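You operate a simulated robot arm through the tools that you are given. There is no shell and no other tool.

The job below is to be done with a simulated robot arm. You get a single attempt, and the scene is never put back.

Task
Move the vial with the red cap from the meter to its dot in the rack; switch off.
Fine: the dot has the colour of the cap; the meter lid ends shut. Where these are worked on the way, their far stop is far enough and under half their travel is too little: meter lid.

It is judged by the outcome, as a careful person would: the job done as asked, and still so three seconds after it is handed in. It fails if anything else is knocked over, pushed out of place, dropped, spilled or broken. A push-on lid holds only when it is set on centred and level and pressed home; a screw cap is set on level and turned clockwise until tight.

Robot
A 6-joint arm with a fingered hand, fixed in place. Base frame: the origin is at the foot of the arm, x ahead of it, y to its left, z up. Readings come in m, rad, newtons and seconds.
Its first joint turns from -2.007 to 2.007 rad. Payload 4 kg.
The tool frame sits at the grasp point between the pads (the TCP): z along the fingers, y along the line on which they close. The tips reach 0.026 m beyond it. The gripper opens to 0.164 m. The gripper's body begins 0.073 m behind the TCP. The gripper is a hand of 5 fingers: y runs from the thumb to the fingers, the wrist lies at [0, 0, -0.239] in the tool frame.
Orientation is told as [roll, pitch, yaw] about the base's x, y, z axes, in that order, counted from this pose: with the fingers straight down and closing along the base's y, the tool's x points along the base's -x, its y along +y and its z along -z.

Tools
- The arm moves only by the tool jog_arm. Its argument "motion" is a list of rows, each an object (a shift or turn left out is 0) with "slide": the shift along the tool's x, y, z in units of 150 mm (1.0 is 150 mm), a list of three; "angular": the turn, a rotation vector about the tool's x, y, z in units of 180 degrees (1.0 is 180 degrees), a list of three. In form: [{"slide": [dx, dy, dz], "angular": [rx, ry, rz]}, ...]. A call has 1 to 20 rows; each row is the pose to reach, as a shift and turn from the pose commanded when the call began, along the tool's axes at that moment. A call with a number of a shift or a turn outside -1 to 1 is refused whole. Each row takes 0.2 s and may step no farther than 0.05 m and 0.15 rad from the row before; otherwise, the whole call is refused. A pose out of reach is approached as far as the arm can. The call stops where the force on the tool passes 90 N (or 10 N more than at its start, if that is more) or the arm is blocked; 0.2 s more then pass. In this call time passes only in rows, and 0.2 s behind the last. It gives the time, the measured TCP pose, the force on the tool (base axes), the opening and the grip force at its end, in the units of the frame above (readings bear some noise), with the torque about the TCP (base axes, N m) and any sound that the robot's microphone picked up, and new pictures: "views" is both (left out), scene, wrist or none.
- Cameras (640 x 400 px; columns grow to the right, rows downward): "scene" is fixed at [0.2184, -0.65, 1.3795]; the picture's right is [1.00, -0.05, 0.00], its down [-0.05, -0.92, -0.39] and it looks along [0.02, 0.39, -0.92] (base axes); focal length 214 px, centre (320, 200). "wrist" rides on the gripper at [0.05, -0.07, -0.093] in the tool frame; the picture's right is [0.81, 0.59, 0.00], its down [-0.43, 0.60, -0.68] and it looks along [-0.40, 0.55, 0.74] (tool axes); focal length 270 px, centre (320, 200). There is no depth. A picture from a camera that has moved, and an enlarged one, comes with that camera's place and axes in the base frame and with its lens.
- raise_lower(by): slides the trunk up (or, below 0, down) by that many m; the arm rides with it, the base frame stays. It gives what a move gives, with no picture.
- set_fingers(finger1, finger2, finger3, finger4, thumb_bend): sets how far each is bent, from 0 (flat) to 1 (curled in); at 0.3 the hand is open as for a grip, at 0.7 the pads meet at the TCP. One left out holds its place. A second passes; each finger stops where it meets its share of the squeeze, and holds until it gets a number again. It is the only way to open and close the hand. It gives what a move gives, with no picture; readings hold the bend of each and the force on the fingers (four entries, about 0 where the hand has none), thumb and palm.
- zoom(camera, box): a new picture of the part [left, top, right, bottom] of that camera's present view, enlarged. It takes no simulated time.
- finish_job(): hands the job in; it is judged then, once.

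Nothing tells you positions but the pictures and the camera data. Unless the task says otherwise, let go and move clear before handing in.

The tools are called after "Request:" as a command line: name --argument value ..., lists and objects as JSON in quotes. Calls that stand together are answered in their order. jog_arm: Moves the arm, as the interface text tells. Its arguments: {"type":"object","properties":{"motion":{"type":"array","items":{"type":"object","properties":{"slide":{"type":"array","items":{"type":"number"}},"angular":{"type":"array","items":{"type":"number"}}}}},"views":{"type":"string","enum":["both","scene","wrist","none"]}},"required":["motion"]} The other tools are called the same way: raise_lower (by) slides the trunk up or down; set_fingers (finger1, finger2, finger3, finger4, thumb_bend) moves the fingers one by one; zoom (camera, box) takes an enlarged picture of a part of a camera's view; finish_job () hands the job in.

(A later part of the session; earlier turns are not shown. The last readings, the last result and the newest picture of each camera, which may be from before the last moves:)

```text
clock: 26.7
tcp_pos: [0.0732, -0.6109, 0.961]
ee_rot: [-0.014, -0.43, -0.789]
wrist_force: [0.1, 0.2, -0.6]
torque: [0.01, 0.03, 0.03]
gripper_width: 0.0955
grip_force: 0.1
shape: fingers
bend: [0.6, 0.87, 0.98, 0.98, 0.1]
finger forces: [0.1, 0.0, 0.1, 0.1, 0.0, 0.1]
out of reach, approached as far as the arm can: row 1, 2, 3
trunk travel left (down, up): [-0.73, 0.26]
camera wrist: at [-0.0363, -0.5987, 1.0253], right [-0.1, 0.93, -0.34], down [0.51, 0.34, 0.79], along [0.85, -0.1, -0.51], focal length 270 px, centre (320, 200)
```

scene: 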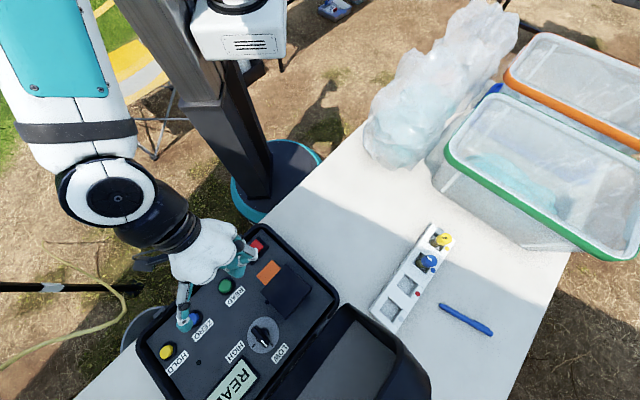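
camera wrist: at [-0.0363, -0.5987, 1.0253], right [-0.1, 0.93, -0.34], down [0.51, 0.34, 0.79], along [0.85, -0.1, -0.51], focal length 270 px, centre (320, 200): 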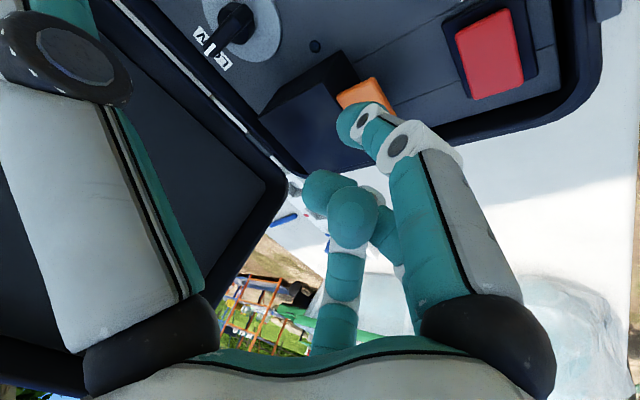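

Lowering the trunk helped, and the tilt went from 20° to about 25°. I'll repeat it with a larger step.

Request:
jog_arm --motion '[{"slide": [-0.1, 0, -0.22]}, {"slide": [-0.2, 0, -0.45]}, {"slide": [-0.3, 0, -0.67]}, {"slide": [-0.4, 0, -0.9]}]' --views "none"

Request:
raise_lower --by -0.15

Request:
jog_arm --motion '[{"angular": [0, -0.03, 0]}, {"angular": [0, -0.06, 0]}]'

```text
clock: 27.7
tcp_pos: [0.072, -0.607, 1.1083]
ee_rot: [-0.015, -0.429, -0.788]
wrist_force: [0.5, 0.0, 0.2]
torque: [0.0, -0.01, -0.04]
gripper_width: 0.0957
grip_force: 0.1
shape: fingers
bend: [0.6, 0.88, 0.98, 0.98, 0.1]
finger forces: [0.0, 0.0, 0.0, 0.1, 0.0, 0.0]
trunk travel left (down, up): [-0.73, 0.26]
```

```text
clock: 29.4
tcp_pos: [0.0726, -0.6094, 0.9588]
ee_rot: [-0.015, -0.428, -0.79]
wrist_force: [-0.1, 0.0, -0.1]
torque: [0.03, 0.0, 0.03]
gripper_width: 0.0956
grip_force: 0.0
shape: fingers
bend: [0.6, 0.88, 0.98, 0.98, 0.1]
finger forces: [0.0, 0.0, 0.1, 0.1, 0.0, 0.0]
trunk travel left (down, up): [-0.58, 0.41]
```

```text
clock: 30.0
tcp_pos: [0.0799, -0.615, 0.9682]
ee_rot: [-0.015, -0.604, -0.795]
wrist_force: [0.3, -0.1, 0.5]
torque: [0.05, 0.02, -0.02]
gripper_width: 0.0957
grip_force: 0.1
shape: fingers
bend: [0.6, 0.88, 0.98, 0.98, 0.1]
finger forces: [0.1, 0.0, 0.0, 0.1, 0.0, 0.0]
out of reach, approached as far as the arm can: row 2
trunk travel left (down, up): [-0.58, 0.41]
camera wrist: at [-0.036, -0.5943, 1.0172], right [-0.04, 0.88, -0.47], down [0.41, 0.44, 0.8], along [0.91, -0.16, -0.39], focal length 270 px, centre (320, 200)
```

scene: 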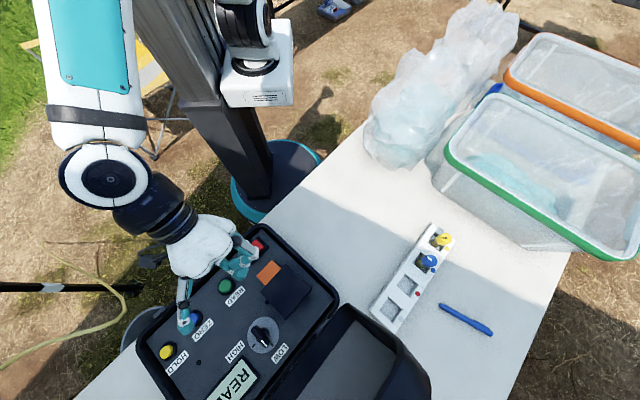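
wrist: 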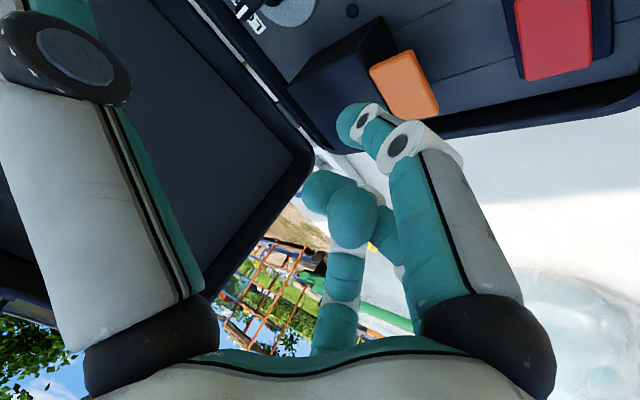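

The hand now has its 35° tilt. Next I'll shift to stand just in front of the tab, still high above it.

Request:
jog_arm --motion '[{"slide": [0.075, 0.1, -0.05]}, {"slide": [0.149, 0.197, -0.103]}]'

Request:
zoom --camera "scene" --box '[140, 190, 340, 350]'

```text
clock: 30.6
tcp_pos: [0.0902, -0.5812, 0.9791]
ee_rot: [-0.014, -0.604, -0.793]
wrist_force: [0.8, 0.0, -0.6]
torque: [-0.01, 0.01, 0.01]
gripper_width: 0.0956
grip_force: 0.1
shape: fingers
bend: [0.6, 0.88, 0.98, 0.98, 0.1]
finger forces: [0.0, 0.0, 0.0, 0.0, 0.0, 0.0]
out of reach, approached as far as the arm can: row 1, 2
trunk travel left (down, up): [-0.58, 0.41]
camera wrist: at [-0.0253, -0.5614, 1.0285], right [-0.04, 0.88, -0.47], down [0.41, 0.44, 0.8], along [0.91, -0.16, -0.39], focal length 270 px, centre (320, 200)
```

scene: 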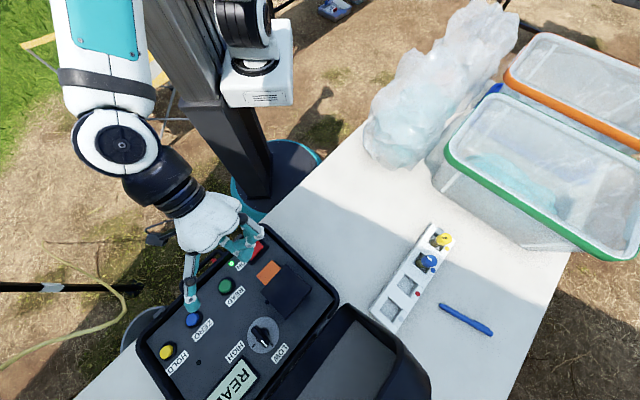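
wrist: 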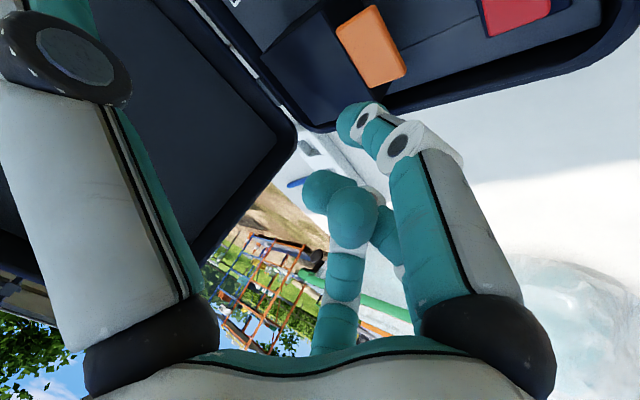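

```text
2.50 times, centred on (240, 270) of scene
camera zoom: at [0.2184, -0.65, 1.3795], right [1.0, -0.05, 0.0], down [-0.05, -0.92, -0.39], along [0.02, 0.39, -0.92], focal length 536 px, centre (520, 25)
```

zoom: 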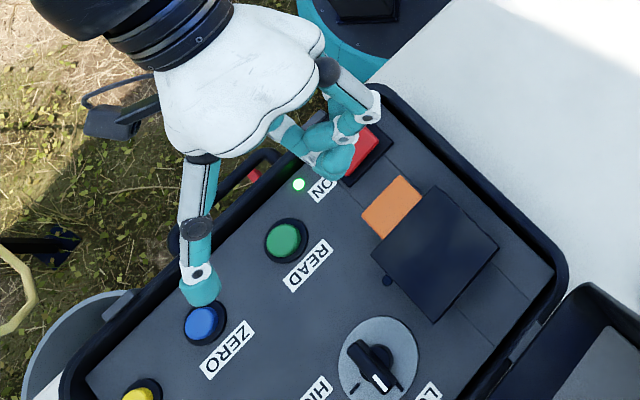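

The hand is in front of the tab but about 1 cm too close to it. I'll move the arm up and back a touch, where the posture allows it, and then descend with the trunk.

Request:
jog_arm --motion '[{"slide": [-0.08, 0.0, -0.18]}, {"slide": [-0.163, 0.013, -0.373]}]' --views "none"

Request:
raise_lower --by -0.09

Request:
jog_arm --motion '[{"slide": [0, 0, 0]}]'

Request:
zoom --camera "scene" --box '[140, 190, 340, 350]'

```text
clock: 31.2
tcp_pos: [0.0814, -0.5699, 1.039]
ee_rot: [-0.018, -0.618, -0.785]
wrist_force: [0.2, -0.1, 0.4]
torque: [0.01, 0.02, 0.03]
gripper_width: 0.0956
grip_force: 0.1
shape: fingers
bend: [0.6, 0.88, 0.98, 0.98, 0.1]
finger forces: [0.0, 0.1, 0.0, 0.0, 0.0, 0.0]
trunk travel left (down, up): [-0.58, 0.41]
```

```text
clock: 32.5
tcp_pos: [0.0838, -0.5712, 0.9481]
ee_rot: [-0.017, -0.616, -0.785]
wrist_force: [-0.6, 0.6, 0.0]
torque: [0.01, -0.03, 0.02]
gripper_width: 0.0956
grip_force: 0.1
shape: fingers
bend: [0.6, 0.88, 0.98, 0.98, 0.1]
finger forces: [0.1, 0.0, 0.0, 0.0, 0.0, 0.1]
trunk travel left (down, up): [-0.49, 0.5]
```

```text
clock: 32.9
tcp_pos: [0.083, -0.5705, 0.9481]
ee_rot: [-0.017, -0.617, -0.787]
wrist_force: [0.1, -0.5, 0.4]
torque: [0.07, -0.02, 0.01]
gripper_width: 0.0957
grip_force: 0.0
shape: fingers
bend: [0.6, 0.88, 0.98, 0.98, 0.1]
finger forces: [0.0, 0.0, 0.0, 0.0, 0.0, 0.0]
trunk travel left (down, up): [-0.49, 0.5]
camera wrist: at [-0.0331, -0.5511, 0.9961], right [-0.05, 0.88, -0.48], down [0.41, 0.45, 0.79], along [0.91, -0.16, -0.38], focal length 270 px, centre (320, 200)
```

scene: 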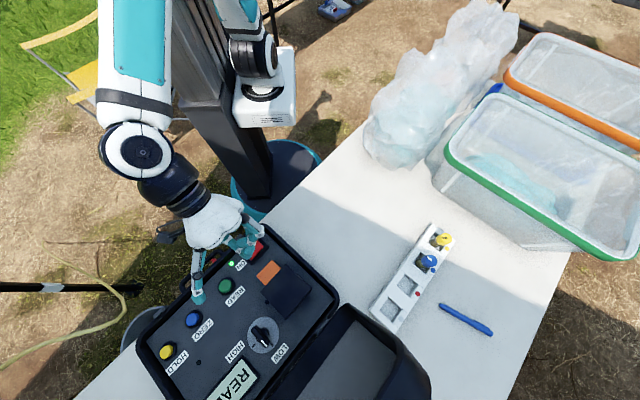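
wrist: 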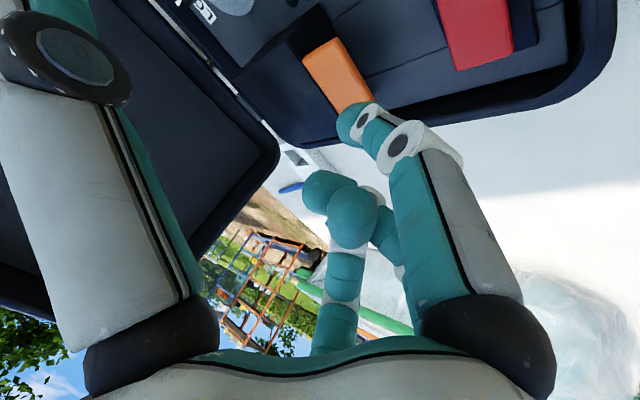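

```text
2.50 times, centred on (240, 270) of scene
camera zoom: at [0.2184, -0.65, 1.3795], right [1.0, -0.05, 0.0], down [-0.05, -0.92, -0.39], along [0.02, 0.39, -0.92], focal length 536 px, centre (520, 25)
```

zoom: 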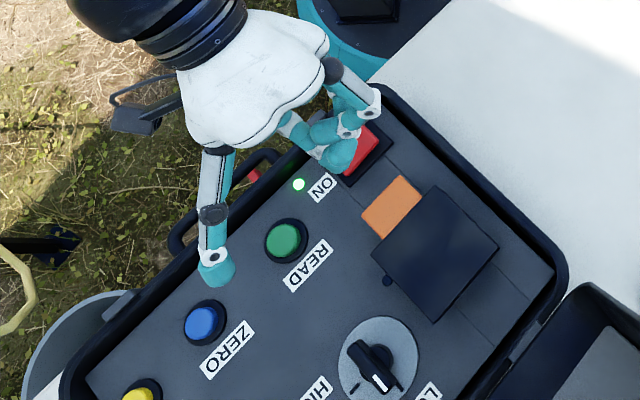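

The fingertip should now be about 2 cm in front of the tab's edge and 7 cm above hook height. I'll descend with the trunk and check before sliding under.

Request:
raise_lower --by -0.055

Request:
zoom --camera "wrist" --box '[200, 0, 520, 200]'

Request:
zoom --camera "scene" --box '[200, 220, 320, 310]'

```text
clock: 33.8
tcp_pos: [0.0831, -0.5697, 0.8931]
ee_rot: [-0.018, -0.617, -0.785]
wrist_force: [-0.1, 0.0, -0.7]
torque: [-0.03, 0.01, -0.02]
gripper_width: 0.0956
grip_force: 0.0
shape: fingers
bend: [0.6, 0.88, 0.98, 0.98, 0.1]
finger forces: [0.0, 0.1, 0.0, 0.1, 0.0, 0.1]
trunk travel left (down, up): [-0.435, 0.555]
```

```text
2.00 times, centred on (360, 100) of wrist
camera zoom: at [-0.0332, -0.5511, 0.9411], right [-0.05, 0.88, -0.48], down [0.41, 0.45, 0.79], along [0.91, -0.16, -0.38], focal length 541 px, centre (240, 400)
```

zoom: 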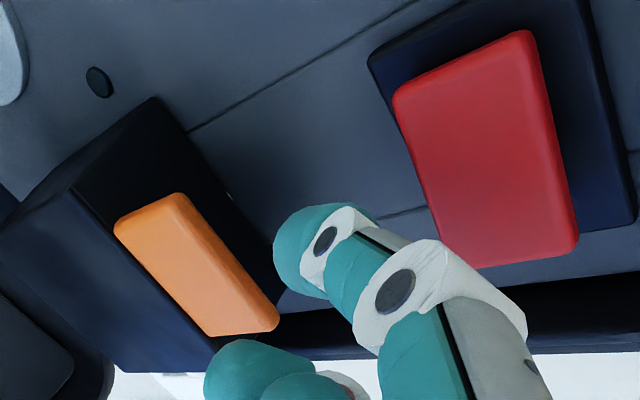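

```text
4.44 times, centred on (260, 265) of scene
camera zoom: at [0.2184, -0.65, 1.3795], right [1.0, -0.05, 0.0], down [-0.05, -0.92, -0.39], along [0.02, 0.39, -0.92], focal length 953 px, centre (587, -89)
```

zoom: 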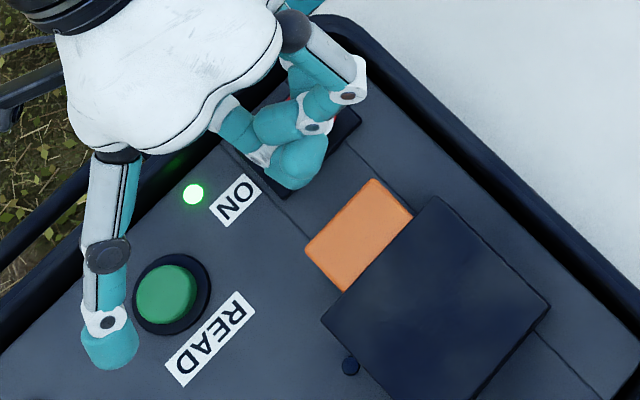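

The projected tab corner matches the picture, so the geometry is sound. I'll go down the last 13 mm and slide under the tab.

Request:
raise_lower --by -0.013

Request:
jog_arm --motion '[{"slide": [-0.05, 0, 0.035]}, {"slide": [-0.1, 0, 0.07]}, {"slide": [-0.15, 0, 0.105]}, {"slide": [-0.19, 0, 0.135]}]'

Request:
zoom --camera "wrist" --box '[200, 0, 520, 200]'

Request:
zoom --camera "scene" --box '[200, 220, 320, 310]'

```text
clock: 34.4
tcp_pos: [0.0828, -0.5697, 0.8801]
ee_rot: [-0.018, -0.614, -0.784]
wrist_force: [-0.2, 0.0, 0.4]
torque: [0.03, 0.03, 0.04]
gripper_width: 0.0957
grip_force: 0.0
shape: fingers
bend: [0.6, 0.88, 0.98, 0.98, 0.1]
finger forces: [0.0, 0.0, 0.1, 0.0, 0.0, 0.1]
trunk travel left (down, up): [-0.422, 0.568]
```

```text
clock: 35.4
tcp_pos: [0.1082, -0.5956, 0.8796]
ee_rot: [-0.016, -0.617, -0.788]
wrist_force: [-0.2, 1.0, 0.5]
torque: [0.06, 0.01, -0.01]
gripper_width: 0.0959
grip_force: 0.2
shape: fingers
bend: [0.6, 0.88, 0.98, 0.98, 0.1]
finger forces: [0.3, 0.0, 0.0, 0.1, 0.0, 0.0]
trunk travel left (down, up): [-0.422, 0.568]
camera wrist: at [-0.0079, -0.5762, 0.9273], right [-0.05, 0.88, -0.48], down [0.41, 0.45, 0.79], along [0.91, -0.16, -0.38], focal length 270 px, centre (320, 200)
```

scene: 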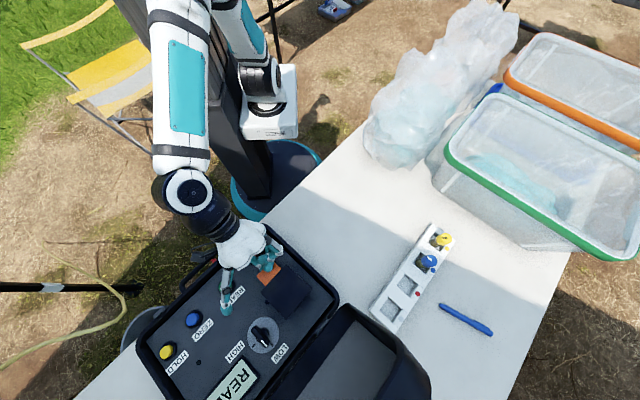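
wrist: 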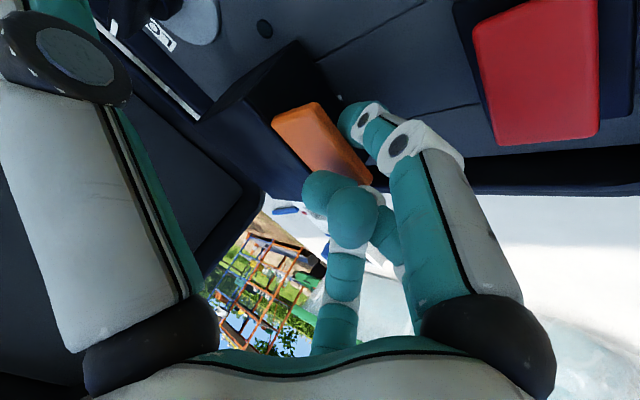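

```text
2.00 times, centred on (360, 100) of wrist
camera zoom: at [-0.0079, -0.5762, 0.9273], right [-0.05, 0.88, -0.48], down [0.41, 0.45, 0.79], along [0.91, -0.16, -0.38], focal length 541 px, centre (240, 400)
```

zoom: 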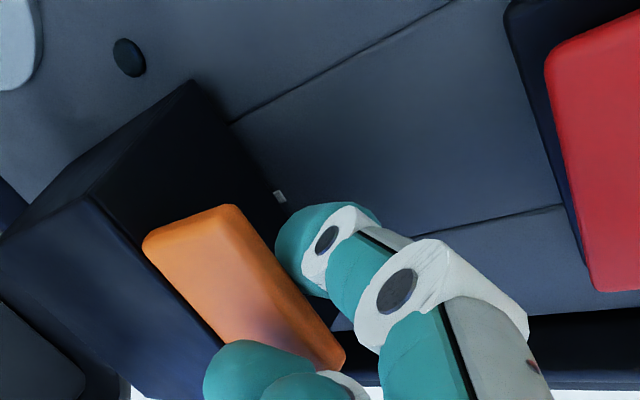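

```text
4.44 times, centred on (260, 265) of scene
camera zoom: at [0.2184, -0.65, 1.3795], right [1.0, -0.05, 0.0], down [-0.05, -0.92, -0.39], along [0.02, 0.39, -0.92], focal length 953 px, centre (587, -89)
```

zoom: 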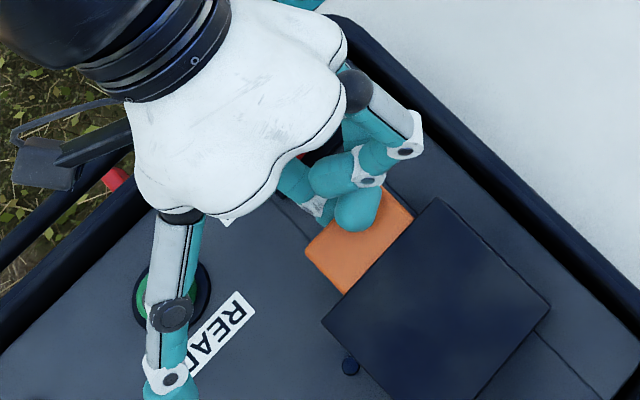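

By my geometry the fingertip is about 12 mm under the tab, visible just below its edge. I'll lift gently and see whether the lid follows.

Request:
jog_arm --motion '[{"slide": [-0.02, 0, -0.027]}, {"slide": [-0.039, 0, -0.054]}, {"slide": [-0.058, 0, -0.082]}, {"slide": [-0.077, 0, -0.109]}]'

Request:
zoom --camera "wrist" --box '[200, 0, 520, 200]'

Request:
zoom --camera "scene" --box '[200, 220, 320, 310]'

```text
clock: 36.4
tcp_pos: [0.1071, -0.5959, 0.9008]
ee_rot: [-0.015, -0.616, -0.788]
wrist_force: [0.3, 0.2, 0.0]
torque: [0.0, 0.0, 0.02]
gripper_width: 0.0961
grip_force: 0.3
shape: fingers
bend: [0.6, 0.88, 0.98, 0.98, 0.1]
finger forces: [0.2, 0.0, 0.0, 0.0, 0.0, 0.0]
trunk travel left (down, up): [-0.422, 0.568]
camera wrist: at [-0.0083, -0.5763, 0.948], right [-0.05, 0.88, -0.48], down [0.41, 0.45, 0.79], along [0.91, -0.16, -0.38], focal length 270 px, centre (320, 200)
```

scene: 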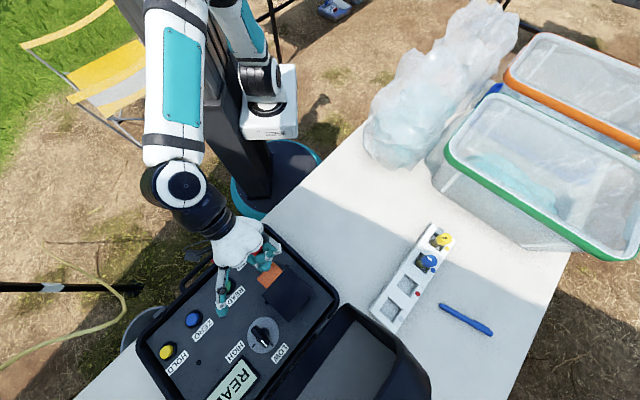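
wrist: 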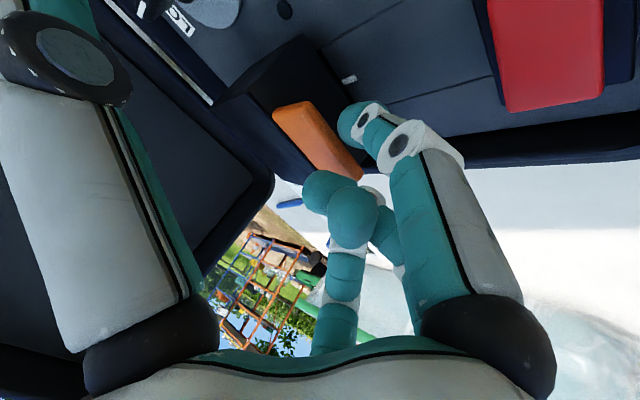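

```text
2.00 times, centred on (360, 100) of wrist
camera zoom: at [-0.0083, -0.5763, 0.948], right [-0.05, 0.88, -0.48], down [0.41, 0.45, 0.79], along [0.91, -0.16, -0.38], focal length 541 px, centre (240, 400)
```

zoom: 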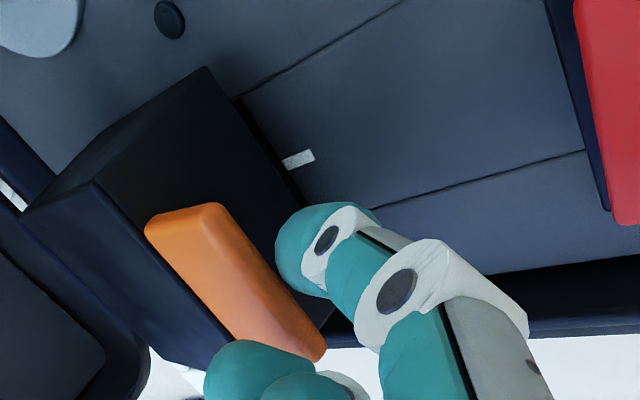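

```text
4.44 times, centred on (260, 265) of scene
camera zoom: at [0.2184, -0.65, 1.3795], right [1.0, -0.05, 0.0], down [-0.05, -0.92, -0.39], along [0.02, 0.39, -0.92], focal length 953 px, centre (587, -89)
```

zoom: 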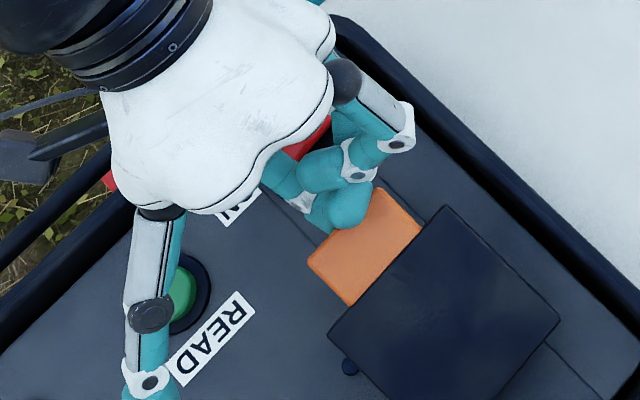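

The lid is following the finger upward, since its front edge has left the panel. I'll continue along an arc about the back hinge up to roughly 50°.

Request:
jog_arm --motion '[{"slide": [-0.07, 0, -0.008]}, {"slide": [-0.142, 0, -0.013]}, {"slide": [-0.195, 0, -0.032]}, {"slide": [-0.248, 0, -0.05]}, {"slide": [-0.303, 0, -0.06]}, {"slide": [-0.358, 0, -0.067]}, {"slide": [-0.413, 0, -0.067]}, {"slide": [-0.469, 0, -0.065]}]'

Request:
zoom --camera "wrist" --box '[200, 0, 520, 200]'

Request:
zoom --camera "scene" --box '[200, 220, 320, 310]'

```text
clock: 38.2
tcp_pos: [0.1459, -0.6335, 0.9491]
ee_rot: [-0.017, -0.618, -0.788]
wrist_force: [-0.4, 0.1, -0.6]
torque: [-0.02, 0.01, 0.01]
gripper_width: 0.0957
grip_force: 0.5
shape: fingers
bend: [0.6, 0.88, 0.98, 0.98, 0.1]
finger forces: [0.2, 0.1, 0.1, 0.0, 0.1, 0.0]
trunk travel left (down, up): [-0.422, 0.568]
camera wrist: at [0.0293, -0.6132, 0.9966], right [-0.05, 0.88, -0.48], down [0.41, 0.45, 0.79], along [0.91, -0.16, -0.38], focal length 270 px, centre (320, 200)
```

scene: 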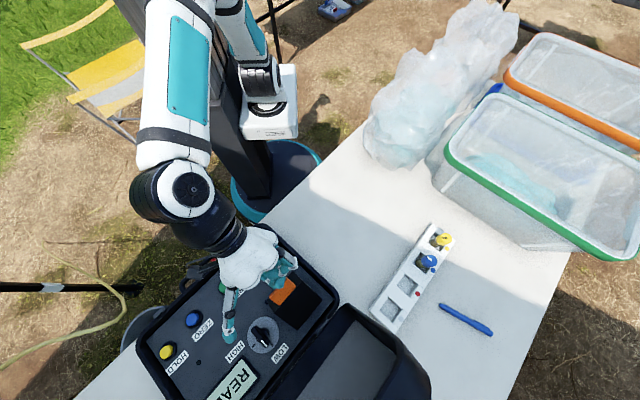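
wrist: 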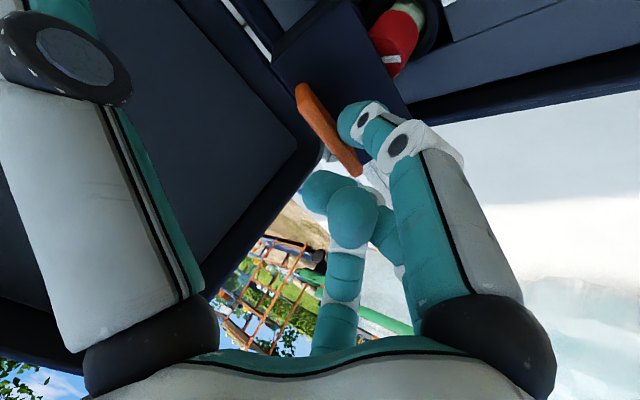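

```text
2.00 times, centred on (360, 100) of wrist
camera zoom: at [0.0293, -0.6132, 0.9966], right [-0.05, 0.88, -0.48], down [0.41, 0.45, 0.79], along [0.91, -0.16, -0.38], focal length 541 px, centre (240, 400)
```

zoom: 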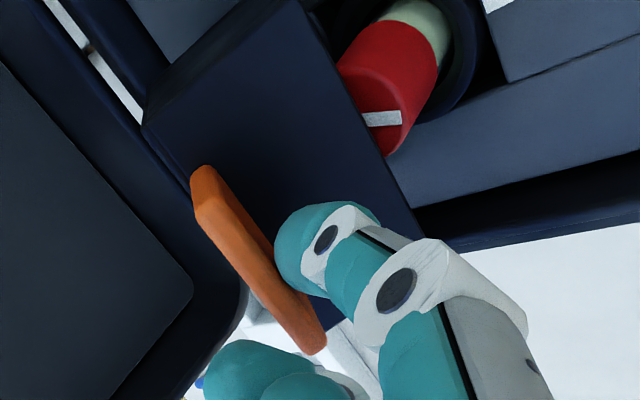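

```text
4.44 times, centred on (260, 265) of scene
camera zoom: at [0.2184, -0.65, 1.3795], right [1.0, -0.05, 0.0], down [-0.05, -0.92, -0.39], along [0.02, 0.39, -0.92], focal length 953 px, centre (587, -89)
```

zoom: 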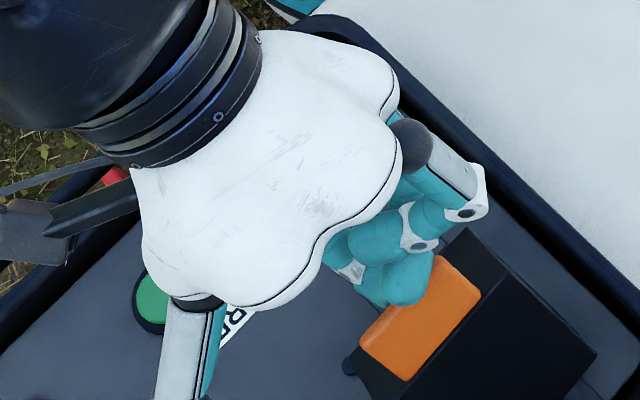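

The lid is at about 50° and the red-capped vial is now visible standing in the well. I'll continue the arc to about 90°.

Request:
jog_arm --motion '[{"slide": [-0.05, 0, 0.003]}, {"slide": [-0.099, 0, 0.01]}, {"slide": [-0.151, 0, 0.028]}, {"slide": [-0.203, 0, 0.05]}, {"slide": [-0.25, 0, 0.078]}, {"slide": [-0.298, 0, 0.108]}, {"slide": [-0.34, 0, 0.143]}, {"slide": [-0.381, 0, 0.181]}]'

Request:
zoom --camera "wrist" --box '[200, 0, 520, 200]'

Request:
zoom --camera "scene" --box '[200, 220, 360, 340]'

```text
clock: 40.0
tcp_pos: [0.1897, -0.676, 0.9593]
ee_rot: [-0.016, -0.618, -0.786]
wrist_force: [-0.2, -0.7, 0.3]
torque: [0.02, -0.01, 0.02]
gripper_width: 0.0954
grip_force: 0.0
shape: fingers
bend: [0.6, 0.88, 0.98, 0.98, 0.1]
finger forces: [0.0, 0.1, 0.1, 0.0, 0.0, 0.0]
trunk travel left (down, up): [-0.422, 0.568]
camera wrist: at [0.0725, -0.6558, 1.0075], right [-0.05, 0.88, -0.48], down [0.41, 0.45, 0.79], along [0.91, -0.16, -0.38], focal length 270 px, centre (320, 200)
```

scene: 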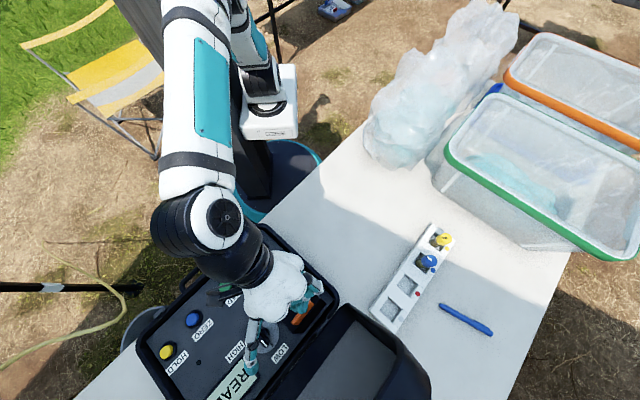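
wrist: 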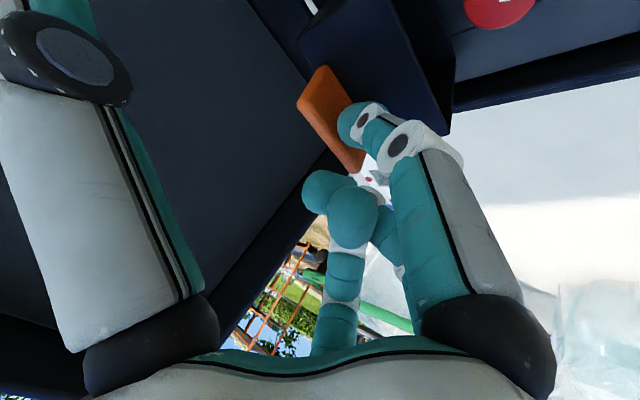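

```text
2.00 times, centred on (360, 100) of wrist
camera zoom: at [0.0725, -0.6558, 1.0075], right [-0.05, 0.88, -0.48], down [0.41, 0.45, 0.79], along [0.91, -0.16, -0.38], focal length 541 px, centre (240, 400)
```

zoom: 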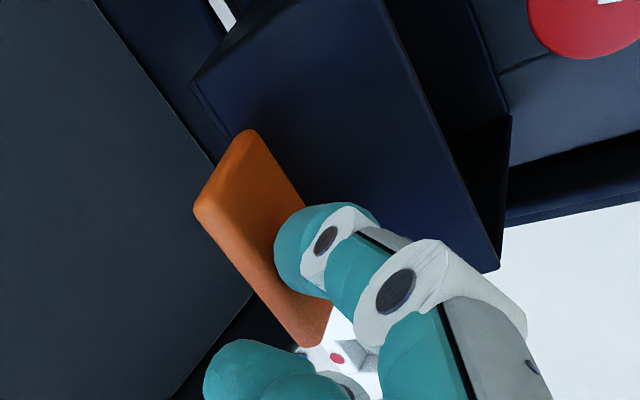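

```text
3.33 times, centred on (280, 280) of scene
camera zoom: at [0.2184, -0.65, 1.3795], right [1.0, -0.05, 0.0], down [-0.05, -0.92, -0.39], along [0.02, 0.39, -0.92], focal length 715 px, centre (453, -67)
```

zoom: 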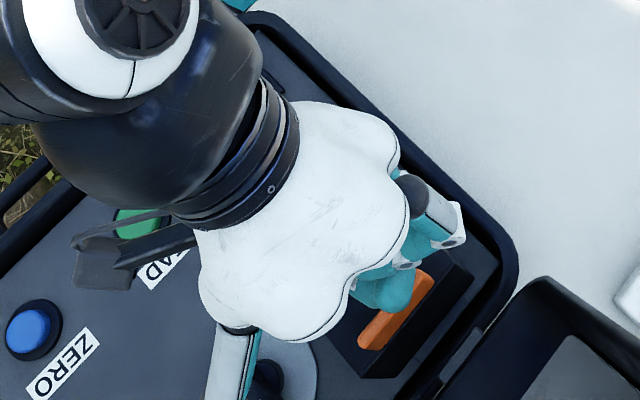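

The lid stands about upright. I'll push it gently further toward its far stop in small steps, watching the force.

Request:
jog_arm --motion '[{"slide": [-0.023, 0, 0.021]}, {"slide": [-0.046, 0, 0.043]}, {"slide": [-0.063, 0, 0.065]}, {"slide": [-0.079, 0, 0.087]}]'

Request:
zoom --camera "wrist" --box '[200, 0, 520, 200]'

```text
clock: 41.0
tcp_pos: [0.201, -0.6891, 0.9546]
ee_rot: [-0.018, -0.617, -0.786]
wrist_force: [0.3, -0.5, -0.2]
torque: [0.0, 0.0, -0.01]
gripper_width: 0.0958
grip_force: 0.0
shape: fingers
bend: [0.6, 0.88, 0.98, 0.98, 0.1]
finger forces: [0.0, 0.1, 0.0, 0.0, 0.1, 0.1]
trunk travel left (down, up): [-0.422, 0.568]
camera wrist: at [0.0843, -0.6688, 1.003], right [-0.05, 0.88, -0.48], down [0.41, 0.45, 0.79], along [0.91, -0.16, -0.38], focal length 270 px, centre (320, 200)
```

scene: 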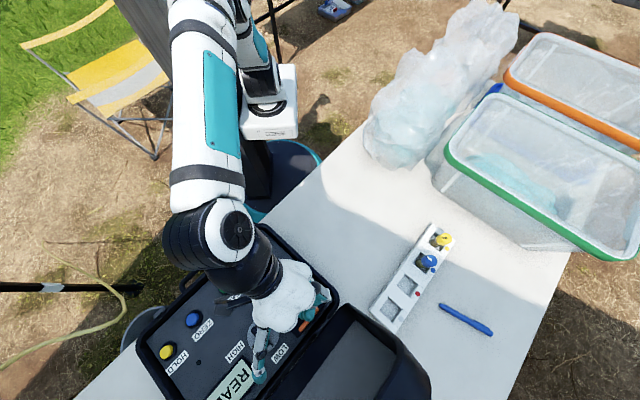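
wrist: 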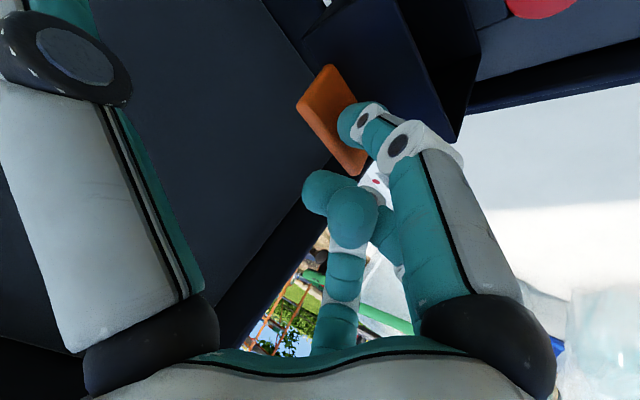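

```text
2.00 times, centred on (360, 100) of wrist
camera zoom: at [0.0843, -0.6688, 1.003], right [-0.05, 0.88, -0.48], down [0.41, 0.45, 0.79], along [0.91, -0.16, -0.38], focal length 541 px, centre (240, 400)
```

zoom: 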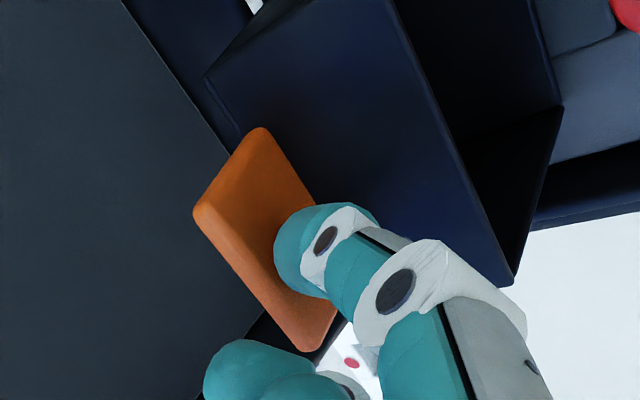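

No resistance yet, so I'll keep easing it back in small steps.

Request:
jog_arm --motion '[{"slide": [-0.015, 0, 0.025]}, {"slide": [-0.029, 0, 0.049]}, {"slide": [-0.041, 0, 0.074]}, {"slide": [-0.053, 0, 0.098]}]'

Request:
zoom --camera "wrist" --box '[200, 0, 520, 200]'

```text
clock: 42.0
tcp_pos: [0.2094, -0.6985, 0.9498]
ee_rot: [-0.018, -0.619, -0.786]
wrist_force: [-7.6, 7.7, 8.1]
torque: [0.29, 0.35, -0.13]
gripper_width: 0.0974
grip_force: 5.6
shape: fingers
bend: [0.58, 0.88, 0.98, 0.98, 0.1]
finger forces: [11.3, 0.0, 0.1, 0.0, 0.0, 0.1]
trunk travel left (down, up): [-0.422, 0.568]
camera wrist: at [0.0932, -0.6788, 0.9985], right [-0.05, 0.88, -0.48], down [0.41, 0.45, 0.79], along [0.91, -0.16, -0.38], focal length 270 px, centre (320, 200)
```

scene: 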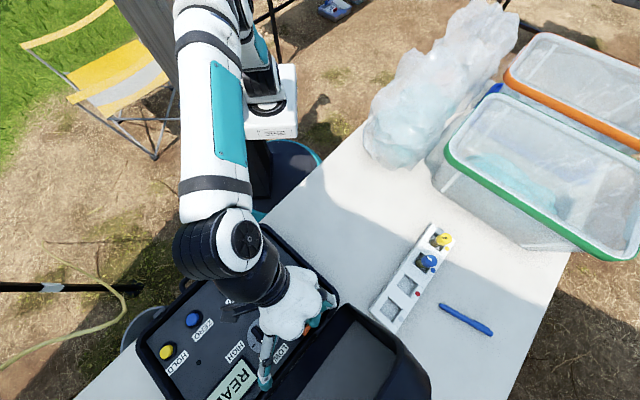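
wrist: 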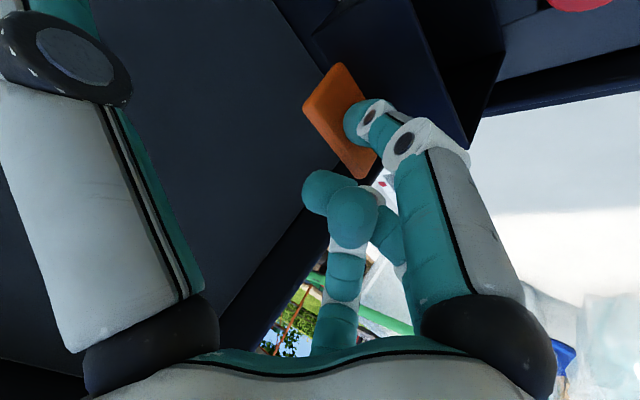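

```text
2.00 times, centred on (360, 100) of wrist
camera zoom: at [0.0932, -0.6788, 0.9985], right [-0.05, 0.88, -0.48], down [0.41, 0.45, 0.79], along [0.91, -0.16, -0.38], focal length 541 px, centre (240, 400)
```

zoom: 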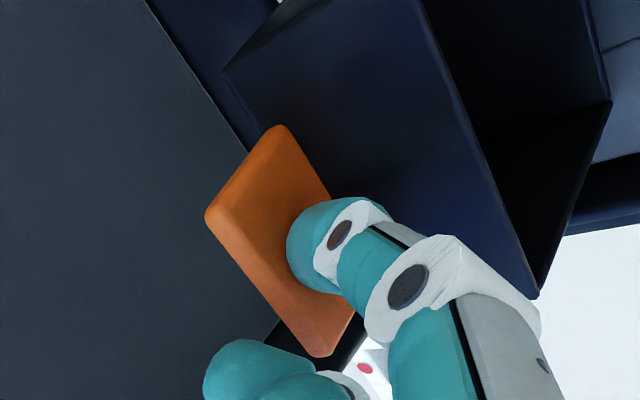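

The lid has reached its far stop, with about 11 N on the finger. I'll back the finger off and rise straight up, and check that the lid stays open.

Request:
jog_arm --motion '[{"slide": [0.08, 0, -0.058]}, {"slide": [0.163, 0, -0.116]}, {"slide": [0.05, 0, -0.28]}, {"slide": [-0.07, 0, -0.44]}, {"slide": [-0.184, 0, -0.606]}]'

Request:
zoom --camera "scene" --box '[200, 220, 360, 340]'

```text
clock: 43.2
tcp_pos: [0.19, -0.6756, 1.0382]
ee_rot: [-0.018, -0.615, -0.786]
wrist_force: [0.7, -0.4, -0.1]
torque: [0.01, 0.01, 0.0]
gripper_width: 0.0959
grip_force: 0.0
shape: fingers
bend: [0.6, 0.88, 0.98, 0.98, 0.1]
finger forces: [0.0, 0.0, 0.0, 0.0, 0.1, 0.0]
trunk travel left (down, up): [-0.422, 0.568]
camera wrist: at [0.0742, -0.656, 1.0869], right [-0.05, 0.88, -0.48], down [0.41, 0.45, 0.79], along [0.91, -0.16, -0.38], focal length 270 px, centre (320, 200)
```

scene: 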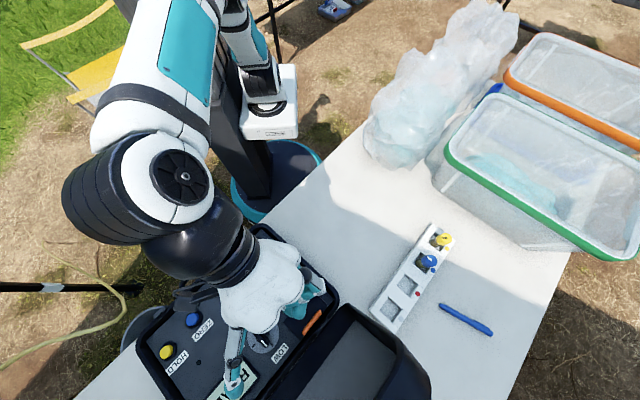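
wrist: 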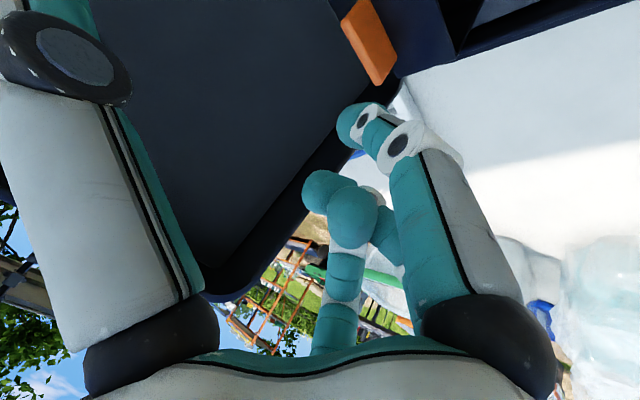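

```text
3.33 times, centred on (280, 280) of scene
camera zoom: at [0.2184, -0.65, 1.3795], right [1.0, -0.05, 0.0], down [-0.05, -0.92, -0.39], along [0.02, 0.39, -0.92], focal length 715 px, centre (453, -67)
```

zoom: 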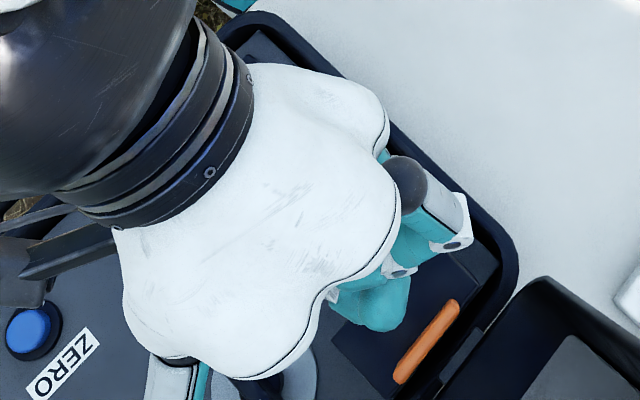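

The lid stays open on its own. I'll bring the hand back upright and away to the left so both cameras can see the vial.

Request:
jog_arm --motion '[{"slide": [0.108, 0, -0.077], "angular": [0, 0.033, 0]}, {"slide": [0.216, 0, -0.154], "angular": [0, 0.066, 0]}, {"slide": [0.325, 0, -0.23], "angular": [0, 0.099, 0]}, {"slide": [0.433, 0, -0.307], "angular": [0, 0.132, 0]}, {"slide": [0.541, 0, -0.384], "angular": [0, 0.165, 0]}, {"slide": [0.653, 0, -0.46], "angular": [0, 0.196, 0]}]'

Request:
zoom --camera "scene" --box '[230, 230, 350, 320]'

Request:
zoom --camera "wrist" --box '[160, 0, 480, 200]'

```text
clock: 44.6
tcp_pos: [0.1013, -0.5612, 0.9711]
ee_rot: [-0.036, -0.029, -0.794]
wrist_force: [0.6, -0.2, -0.1]
torque: [0.0, 0.0, 0.0]
gripper_width: 0.0956
grip_force: 0.2
shape: fingers
bend: [0.6, 0.88, 0.98, 0.98, 0.1]
finger forces: [0.0, 0.0, 0.1, 0.0, 0.0, 0.0]
out of reach, approached as far as the arm can: row 4, 5, 6
trunk travel left (down, up): [-0.422, 0.568]
camera wrist: at [0.017, -0.5702, 1.0653], right [-0.15, 0.99, -0.04], down [0.73, 0.14, 0.67], along [0.66, 0.07, -0.74], focal length 270 px, centre (320, 200)
```

scene: 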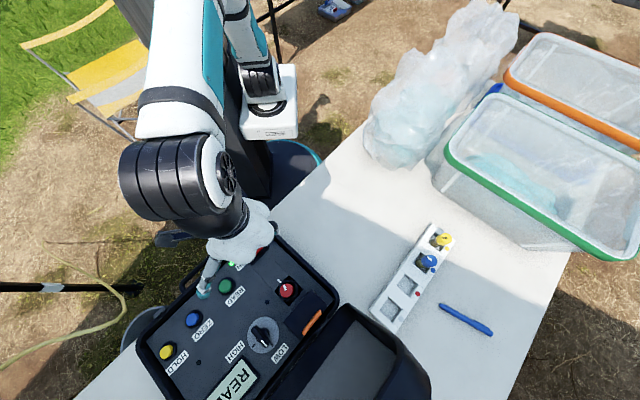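
wrist: 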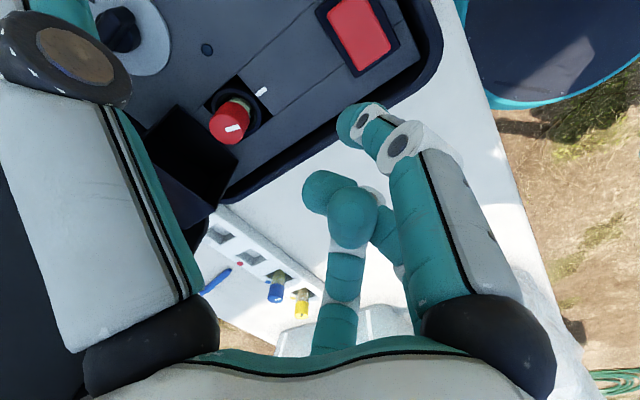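

```text
4.44 times, centred on (290, 275) of scene
camera zoom: at [0.2184, -0.65, 1.3795], right [1.0, -0.05, 0.0], down [-0.05, -0.92, -0.39], along [0.02, 0.39, -0.92], focal length 953 px, centre (453, -133)
```

zoom: 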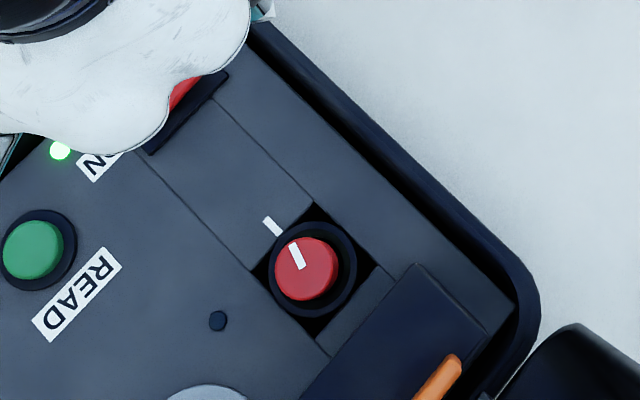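

```text
2.00 times, centred on (320, 100) of wrist
camera zoom: at [0.017, -0.5702, 1.0653], right [-0.15, 0.99, -0.04], down [0.73, 0.14, 0.67], along [0.66, 0.07, -0.74], focal length 541 px, centre (320, 400)
```

zoom: 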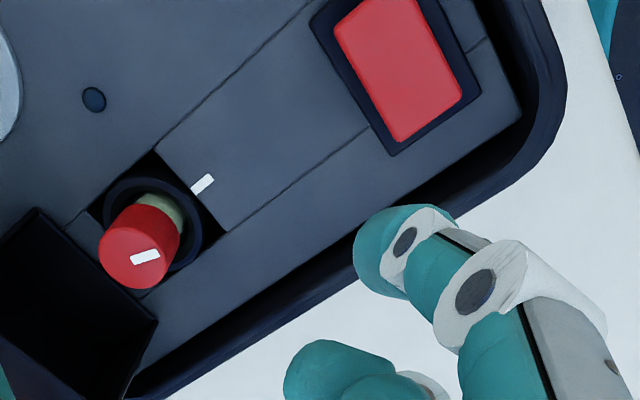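

The cap's top centre triangulates to (0.141, -0.645, 0.844), diameter about 32 mm, with the lid leaning back behind it. I'll raise the trunk, set the fingers to a loose cage and come over the vial upright.

Request:
raise_lower --by 0.15

Request:
set_fingers --finger1 0.4 --finger2 0.4 --finger3 0.4 --finger4 1.0 --thumb_bend 0.4

Request:
jog_arm --motion '[{"slide": [-0.146, -0.05, 0.15], "angular": [0, 0, -0.025]}, {"slide": [-0.292, -0.1, 0.3], "angular": [0, 0, -0.05]}, {"slide": [-0.438, -0.15, 0.45], "angular": [0, 0, -0.075]}, {"slide": [-0.584, -0.207, 0.6], "angular": [0, 0, -0.1]}]'

```text
clock: 46.4
tcp_pos: [0.103, -0.5632, 1.1207]
ee_rot: [-0.036, -0.029, -0.796]
wrist_force: [0.6, -0.8, 0.5]
torque: [0.02, -0.01, -0.01]
gripper_width: 0.0959
grip_force: 0.2
shape: fingers
bend: [0.6, 0.88, 0.98, 0.98, 0.1]
finger forces: [0.1, 0.1, 0.0, 0.0, 0.0, 0.0]
trunk travel left (down, up): [-0.572, 0.418]
```

```text
clock: 47.4
tcp_pos: [0.1016, -0.5624, 1.1206]
ee_rot: [-0.037, -0.03, -0.793]
wrist_force: [0.5, -0.3, -1.0]
torque: [0.01, 0.02, 0.02]
gripper_width: 0.067
grip_force: 0.0
shape: fingers
bend: [0.4, 0.4, 0.4, 1.0, 0.4]
finger forces: [0.0, 0.1, 0.1, 0.0, 0.0, 0.0]
trunk travel left (down, up): [-0.572, 0.418]
```

```text
clock: 48.4
tcp_pos: [0.1416, -0.654, 1.034]
ee_rot: [-0.047, -0.016, -0.482]
wrist_force: [0.4, 0.4, 0.1]
torque: [0.01, -0.03, -0.03]
gripper_width: 0.0673
grip_force: 0.0
shape: fingers
bend: [0.4, 0.4, 0.4, 1.0, 0.4]
finger forces: [0.0, 0.0, 0.1, 0.0, 0.0, 0.0]
trunk travel left (down, up): [-0.572, 0.418]
camera wrist: at [0.0653, -0.6871, 1.1288], right [-0.45, 0.89, -0.04], down [0.66, 0.36, 0.66], along [0.6, 0.27, -0.75], focal length 270 px, centre (320, 200)
```

scene: 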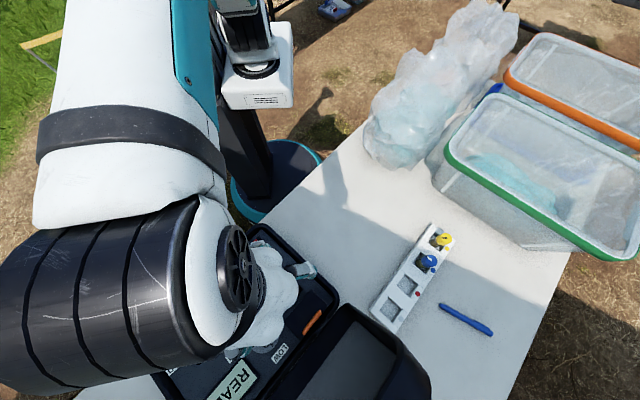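
wrist: 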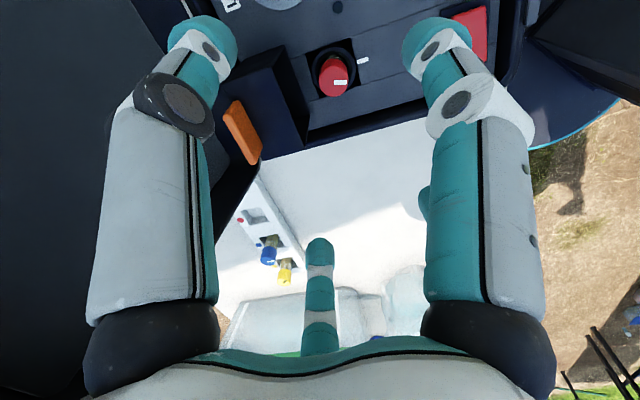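

The cap shows clearly below the hand. I'll level the hand, centre it over the cap and then come down with the trunk to just above it.

Request:
jog_arm --motion '[{"slide": [0.032, 0.047, 0], "angular": [-0.0109, 0.0114, 0]}]' --views "none"

Request:
raise_lower --by -0.115

Request:
jog_arm --motion '[{"slide": [0, 0, 0]}]'

Request:
zoom --camera "scene" --box '[230, 220, 350, 320]'

```text
clock: 48.8
tcp_pos: [0.14, -0.6423, 1.0325]
ee_rot: [-0.011, 0.02, -0.482]
wrist_force: [0.2, 0.3, 0.4]
torque: [-0.01, 0.0, 0.0]
gripper_width: 0.067
grip_force: 0.0
shape: fingers
bend: [0.4, 0.4, 0.4, 1.0, 0.4]
finger forces: [0.1, 0.1, 0.0, 0.0, 0.1, 0.1]
trunk travel left (down, up): [-0.572, 0.418]
```

```text
clock: 50.2
tcp_pos: [0.1405, -0.643, 0.9194]
ee_rot: [-0.011, 0.02, -0.482]
wrist_force: [1.0, -0.6, 0.1]
torque: [0.0, -0.04, -0.01]
gripper_width: 0.067
grip_force: 0.0
shape: fingers
bend: [0.4, 0.4, 0.4, 1.0, 0.4]
finger forces: [0.0, 0.1, 0.0, 0.1, 0.0, 0.1]
trunk travel left (down, up): [-0.457, 0.533]
```

```text
clock: 50.6
tcp_pos: [0.1391, -0.6418, 0.9181]
ee_rot: [-0.01, 0.019, -0.482]
wrist_force: [0.0, 0.5, -0.2]
torque: [0.01, -0.01, 0.01]
gripper_width: 0.067
grip_force: 0.1
shape: fingers
bend: [0.4, 0.4, 0.4, 1.0, 0.4]
finger forces: [0.0, 0.0, 0.2, 0.1, 0.0, 0.0]
trunk travel left (down, up): [-0.457, 0.533]
camera wrist: at [0.0647, -0.6811, 1.0135], right [-0.44, 0.9, 0.01], down [0.67, 0.33, 0.66], along [0.59, 0.3, -0.75], focal length 270 px, centre (320, 200)
```

scene: 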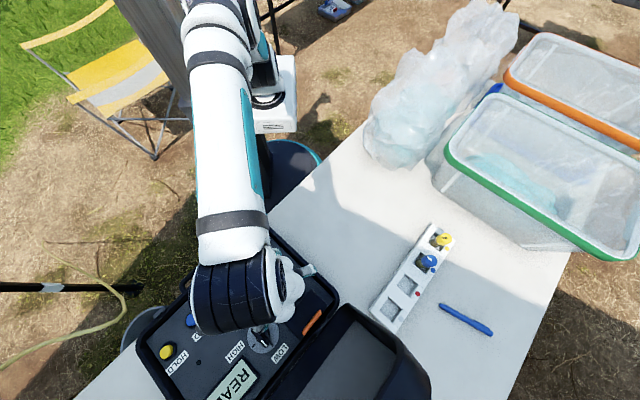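
wrist: 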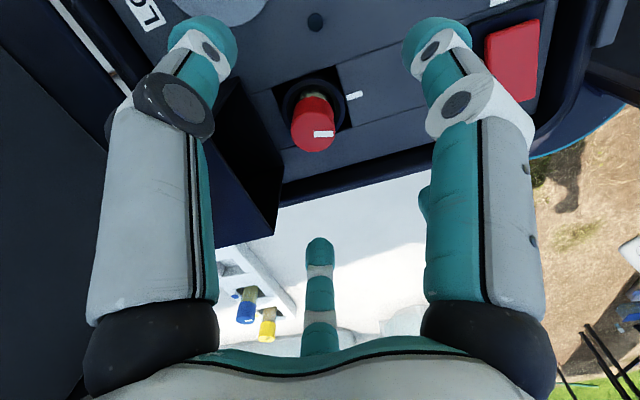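

```text
4.00 times, centred on (290, 270) of scene
camera zoom: at [0.2184, -0.65, 1.3795], right [1.0, -0.05, 0.0], down [-0.05, -0.92, -0.39], along [0.02, 0.39, -0.92], focal length 858 px, centre (440, -80)
```

zoom: 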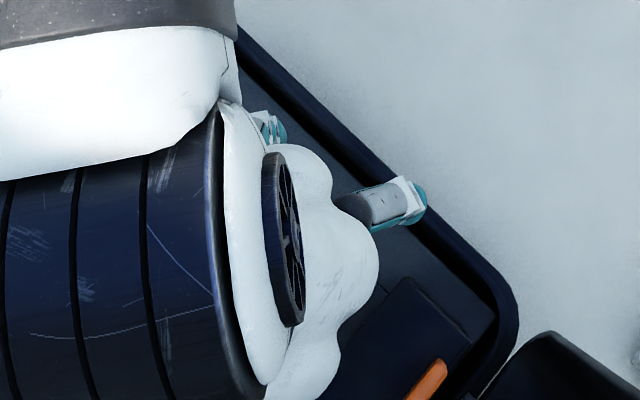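

I'm about 4 cm above the cap. A closer zoom will refine the centring.

Request:
zoom --camera "wrist" --box '[250, 60, 380, 160]'

```text
4.00 times, centred on (315, 110) of wrist
camera zoom: at [0.0647, -0.6811, 1.0135], right [-0.44, 0.9, 0.01], down [0.67, 0.33, 0.66], along [0.59, 0.3, -0.75], focal length 1081 px, centre (340, 560)
```

zoom: 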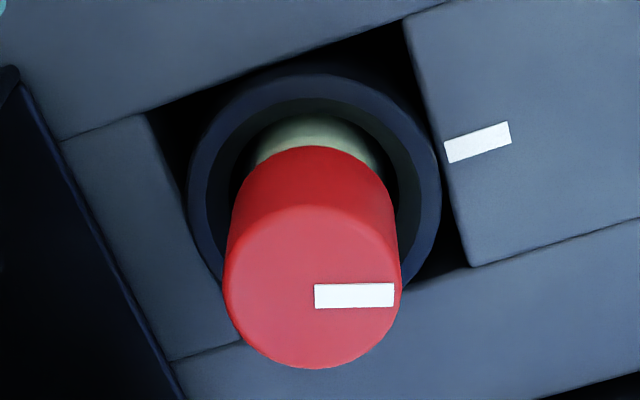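

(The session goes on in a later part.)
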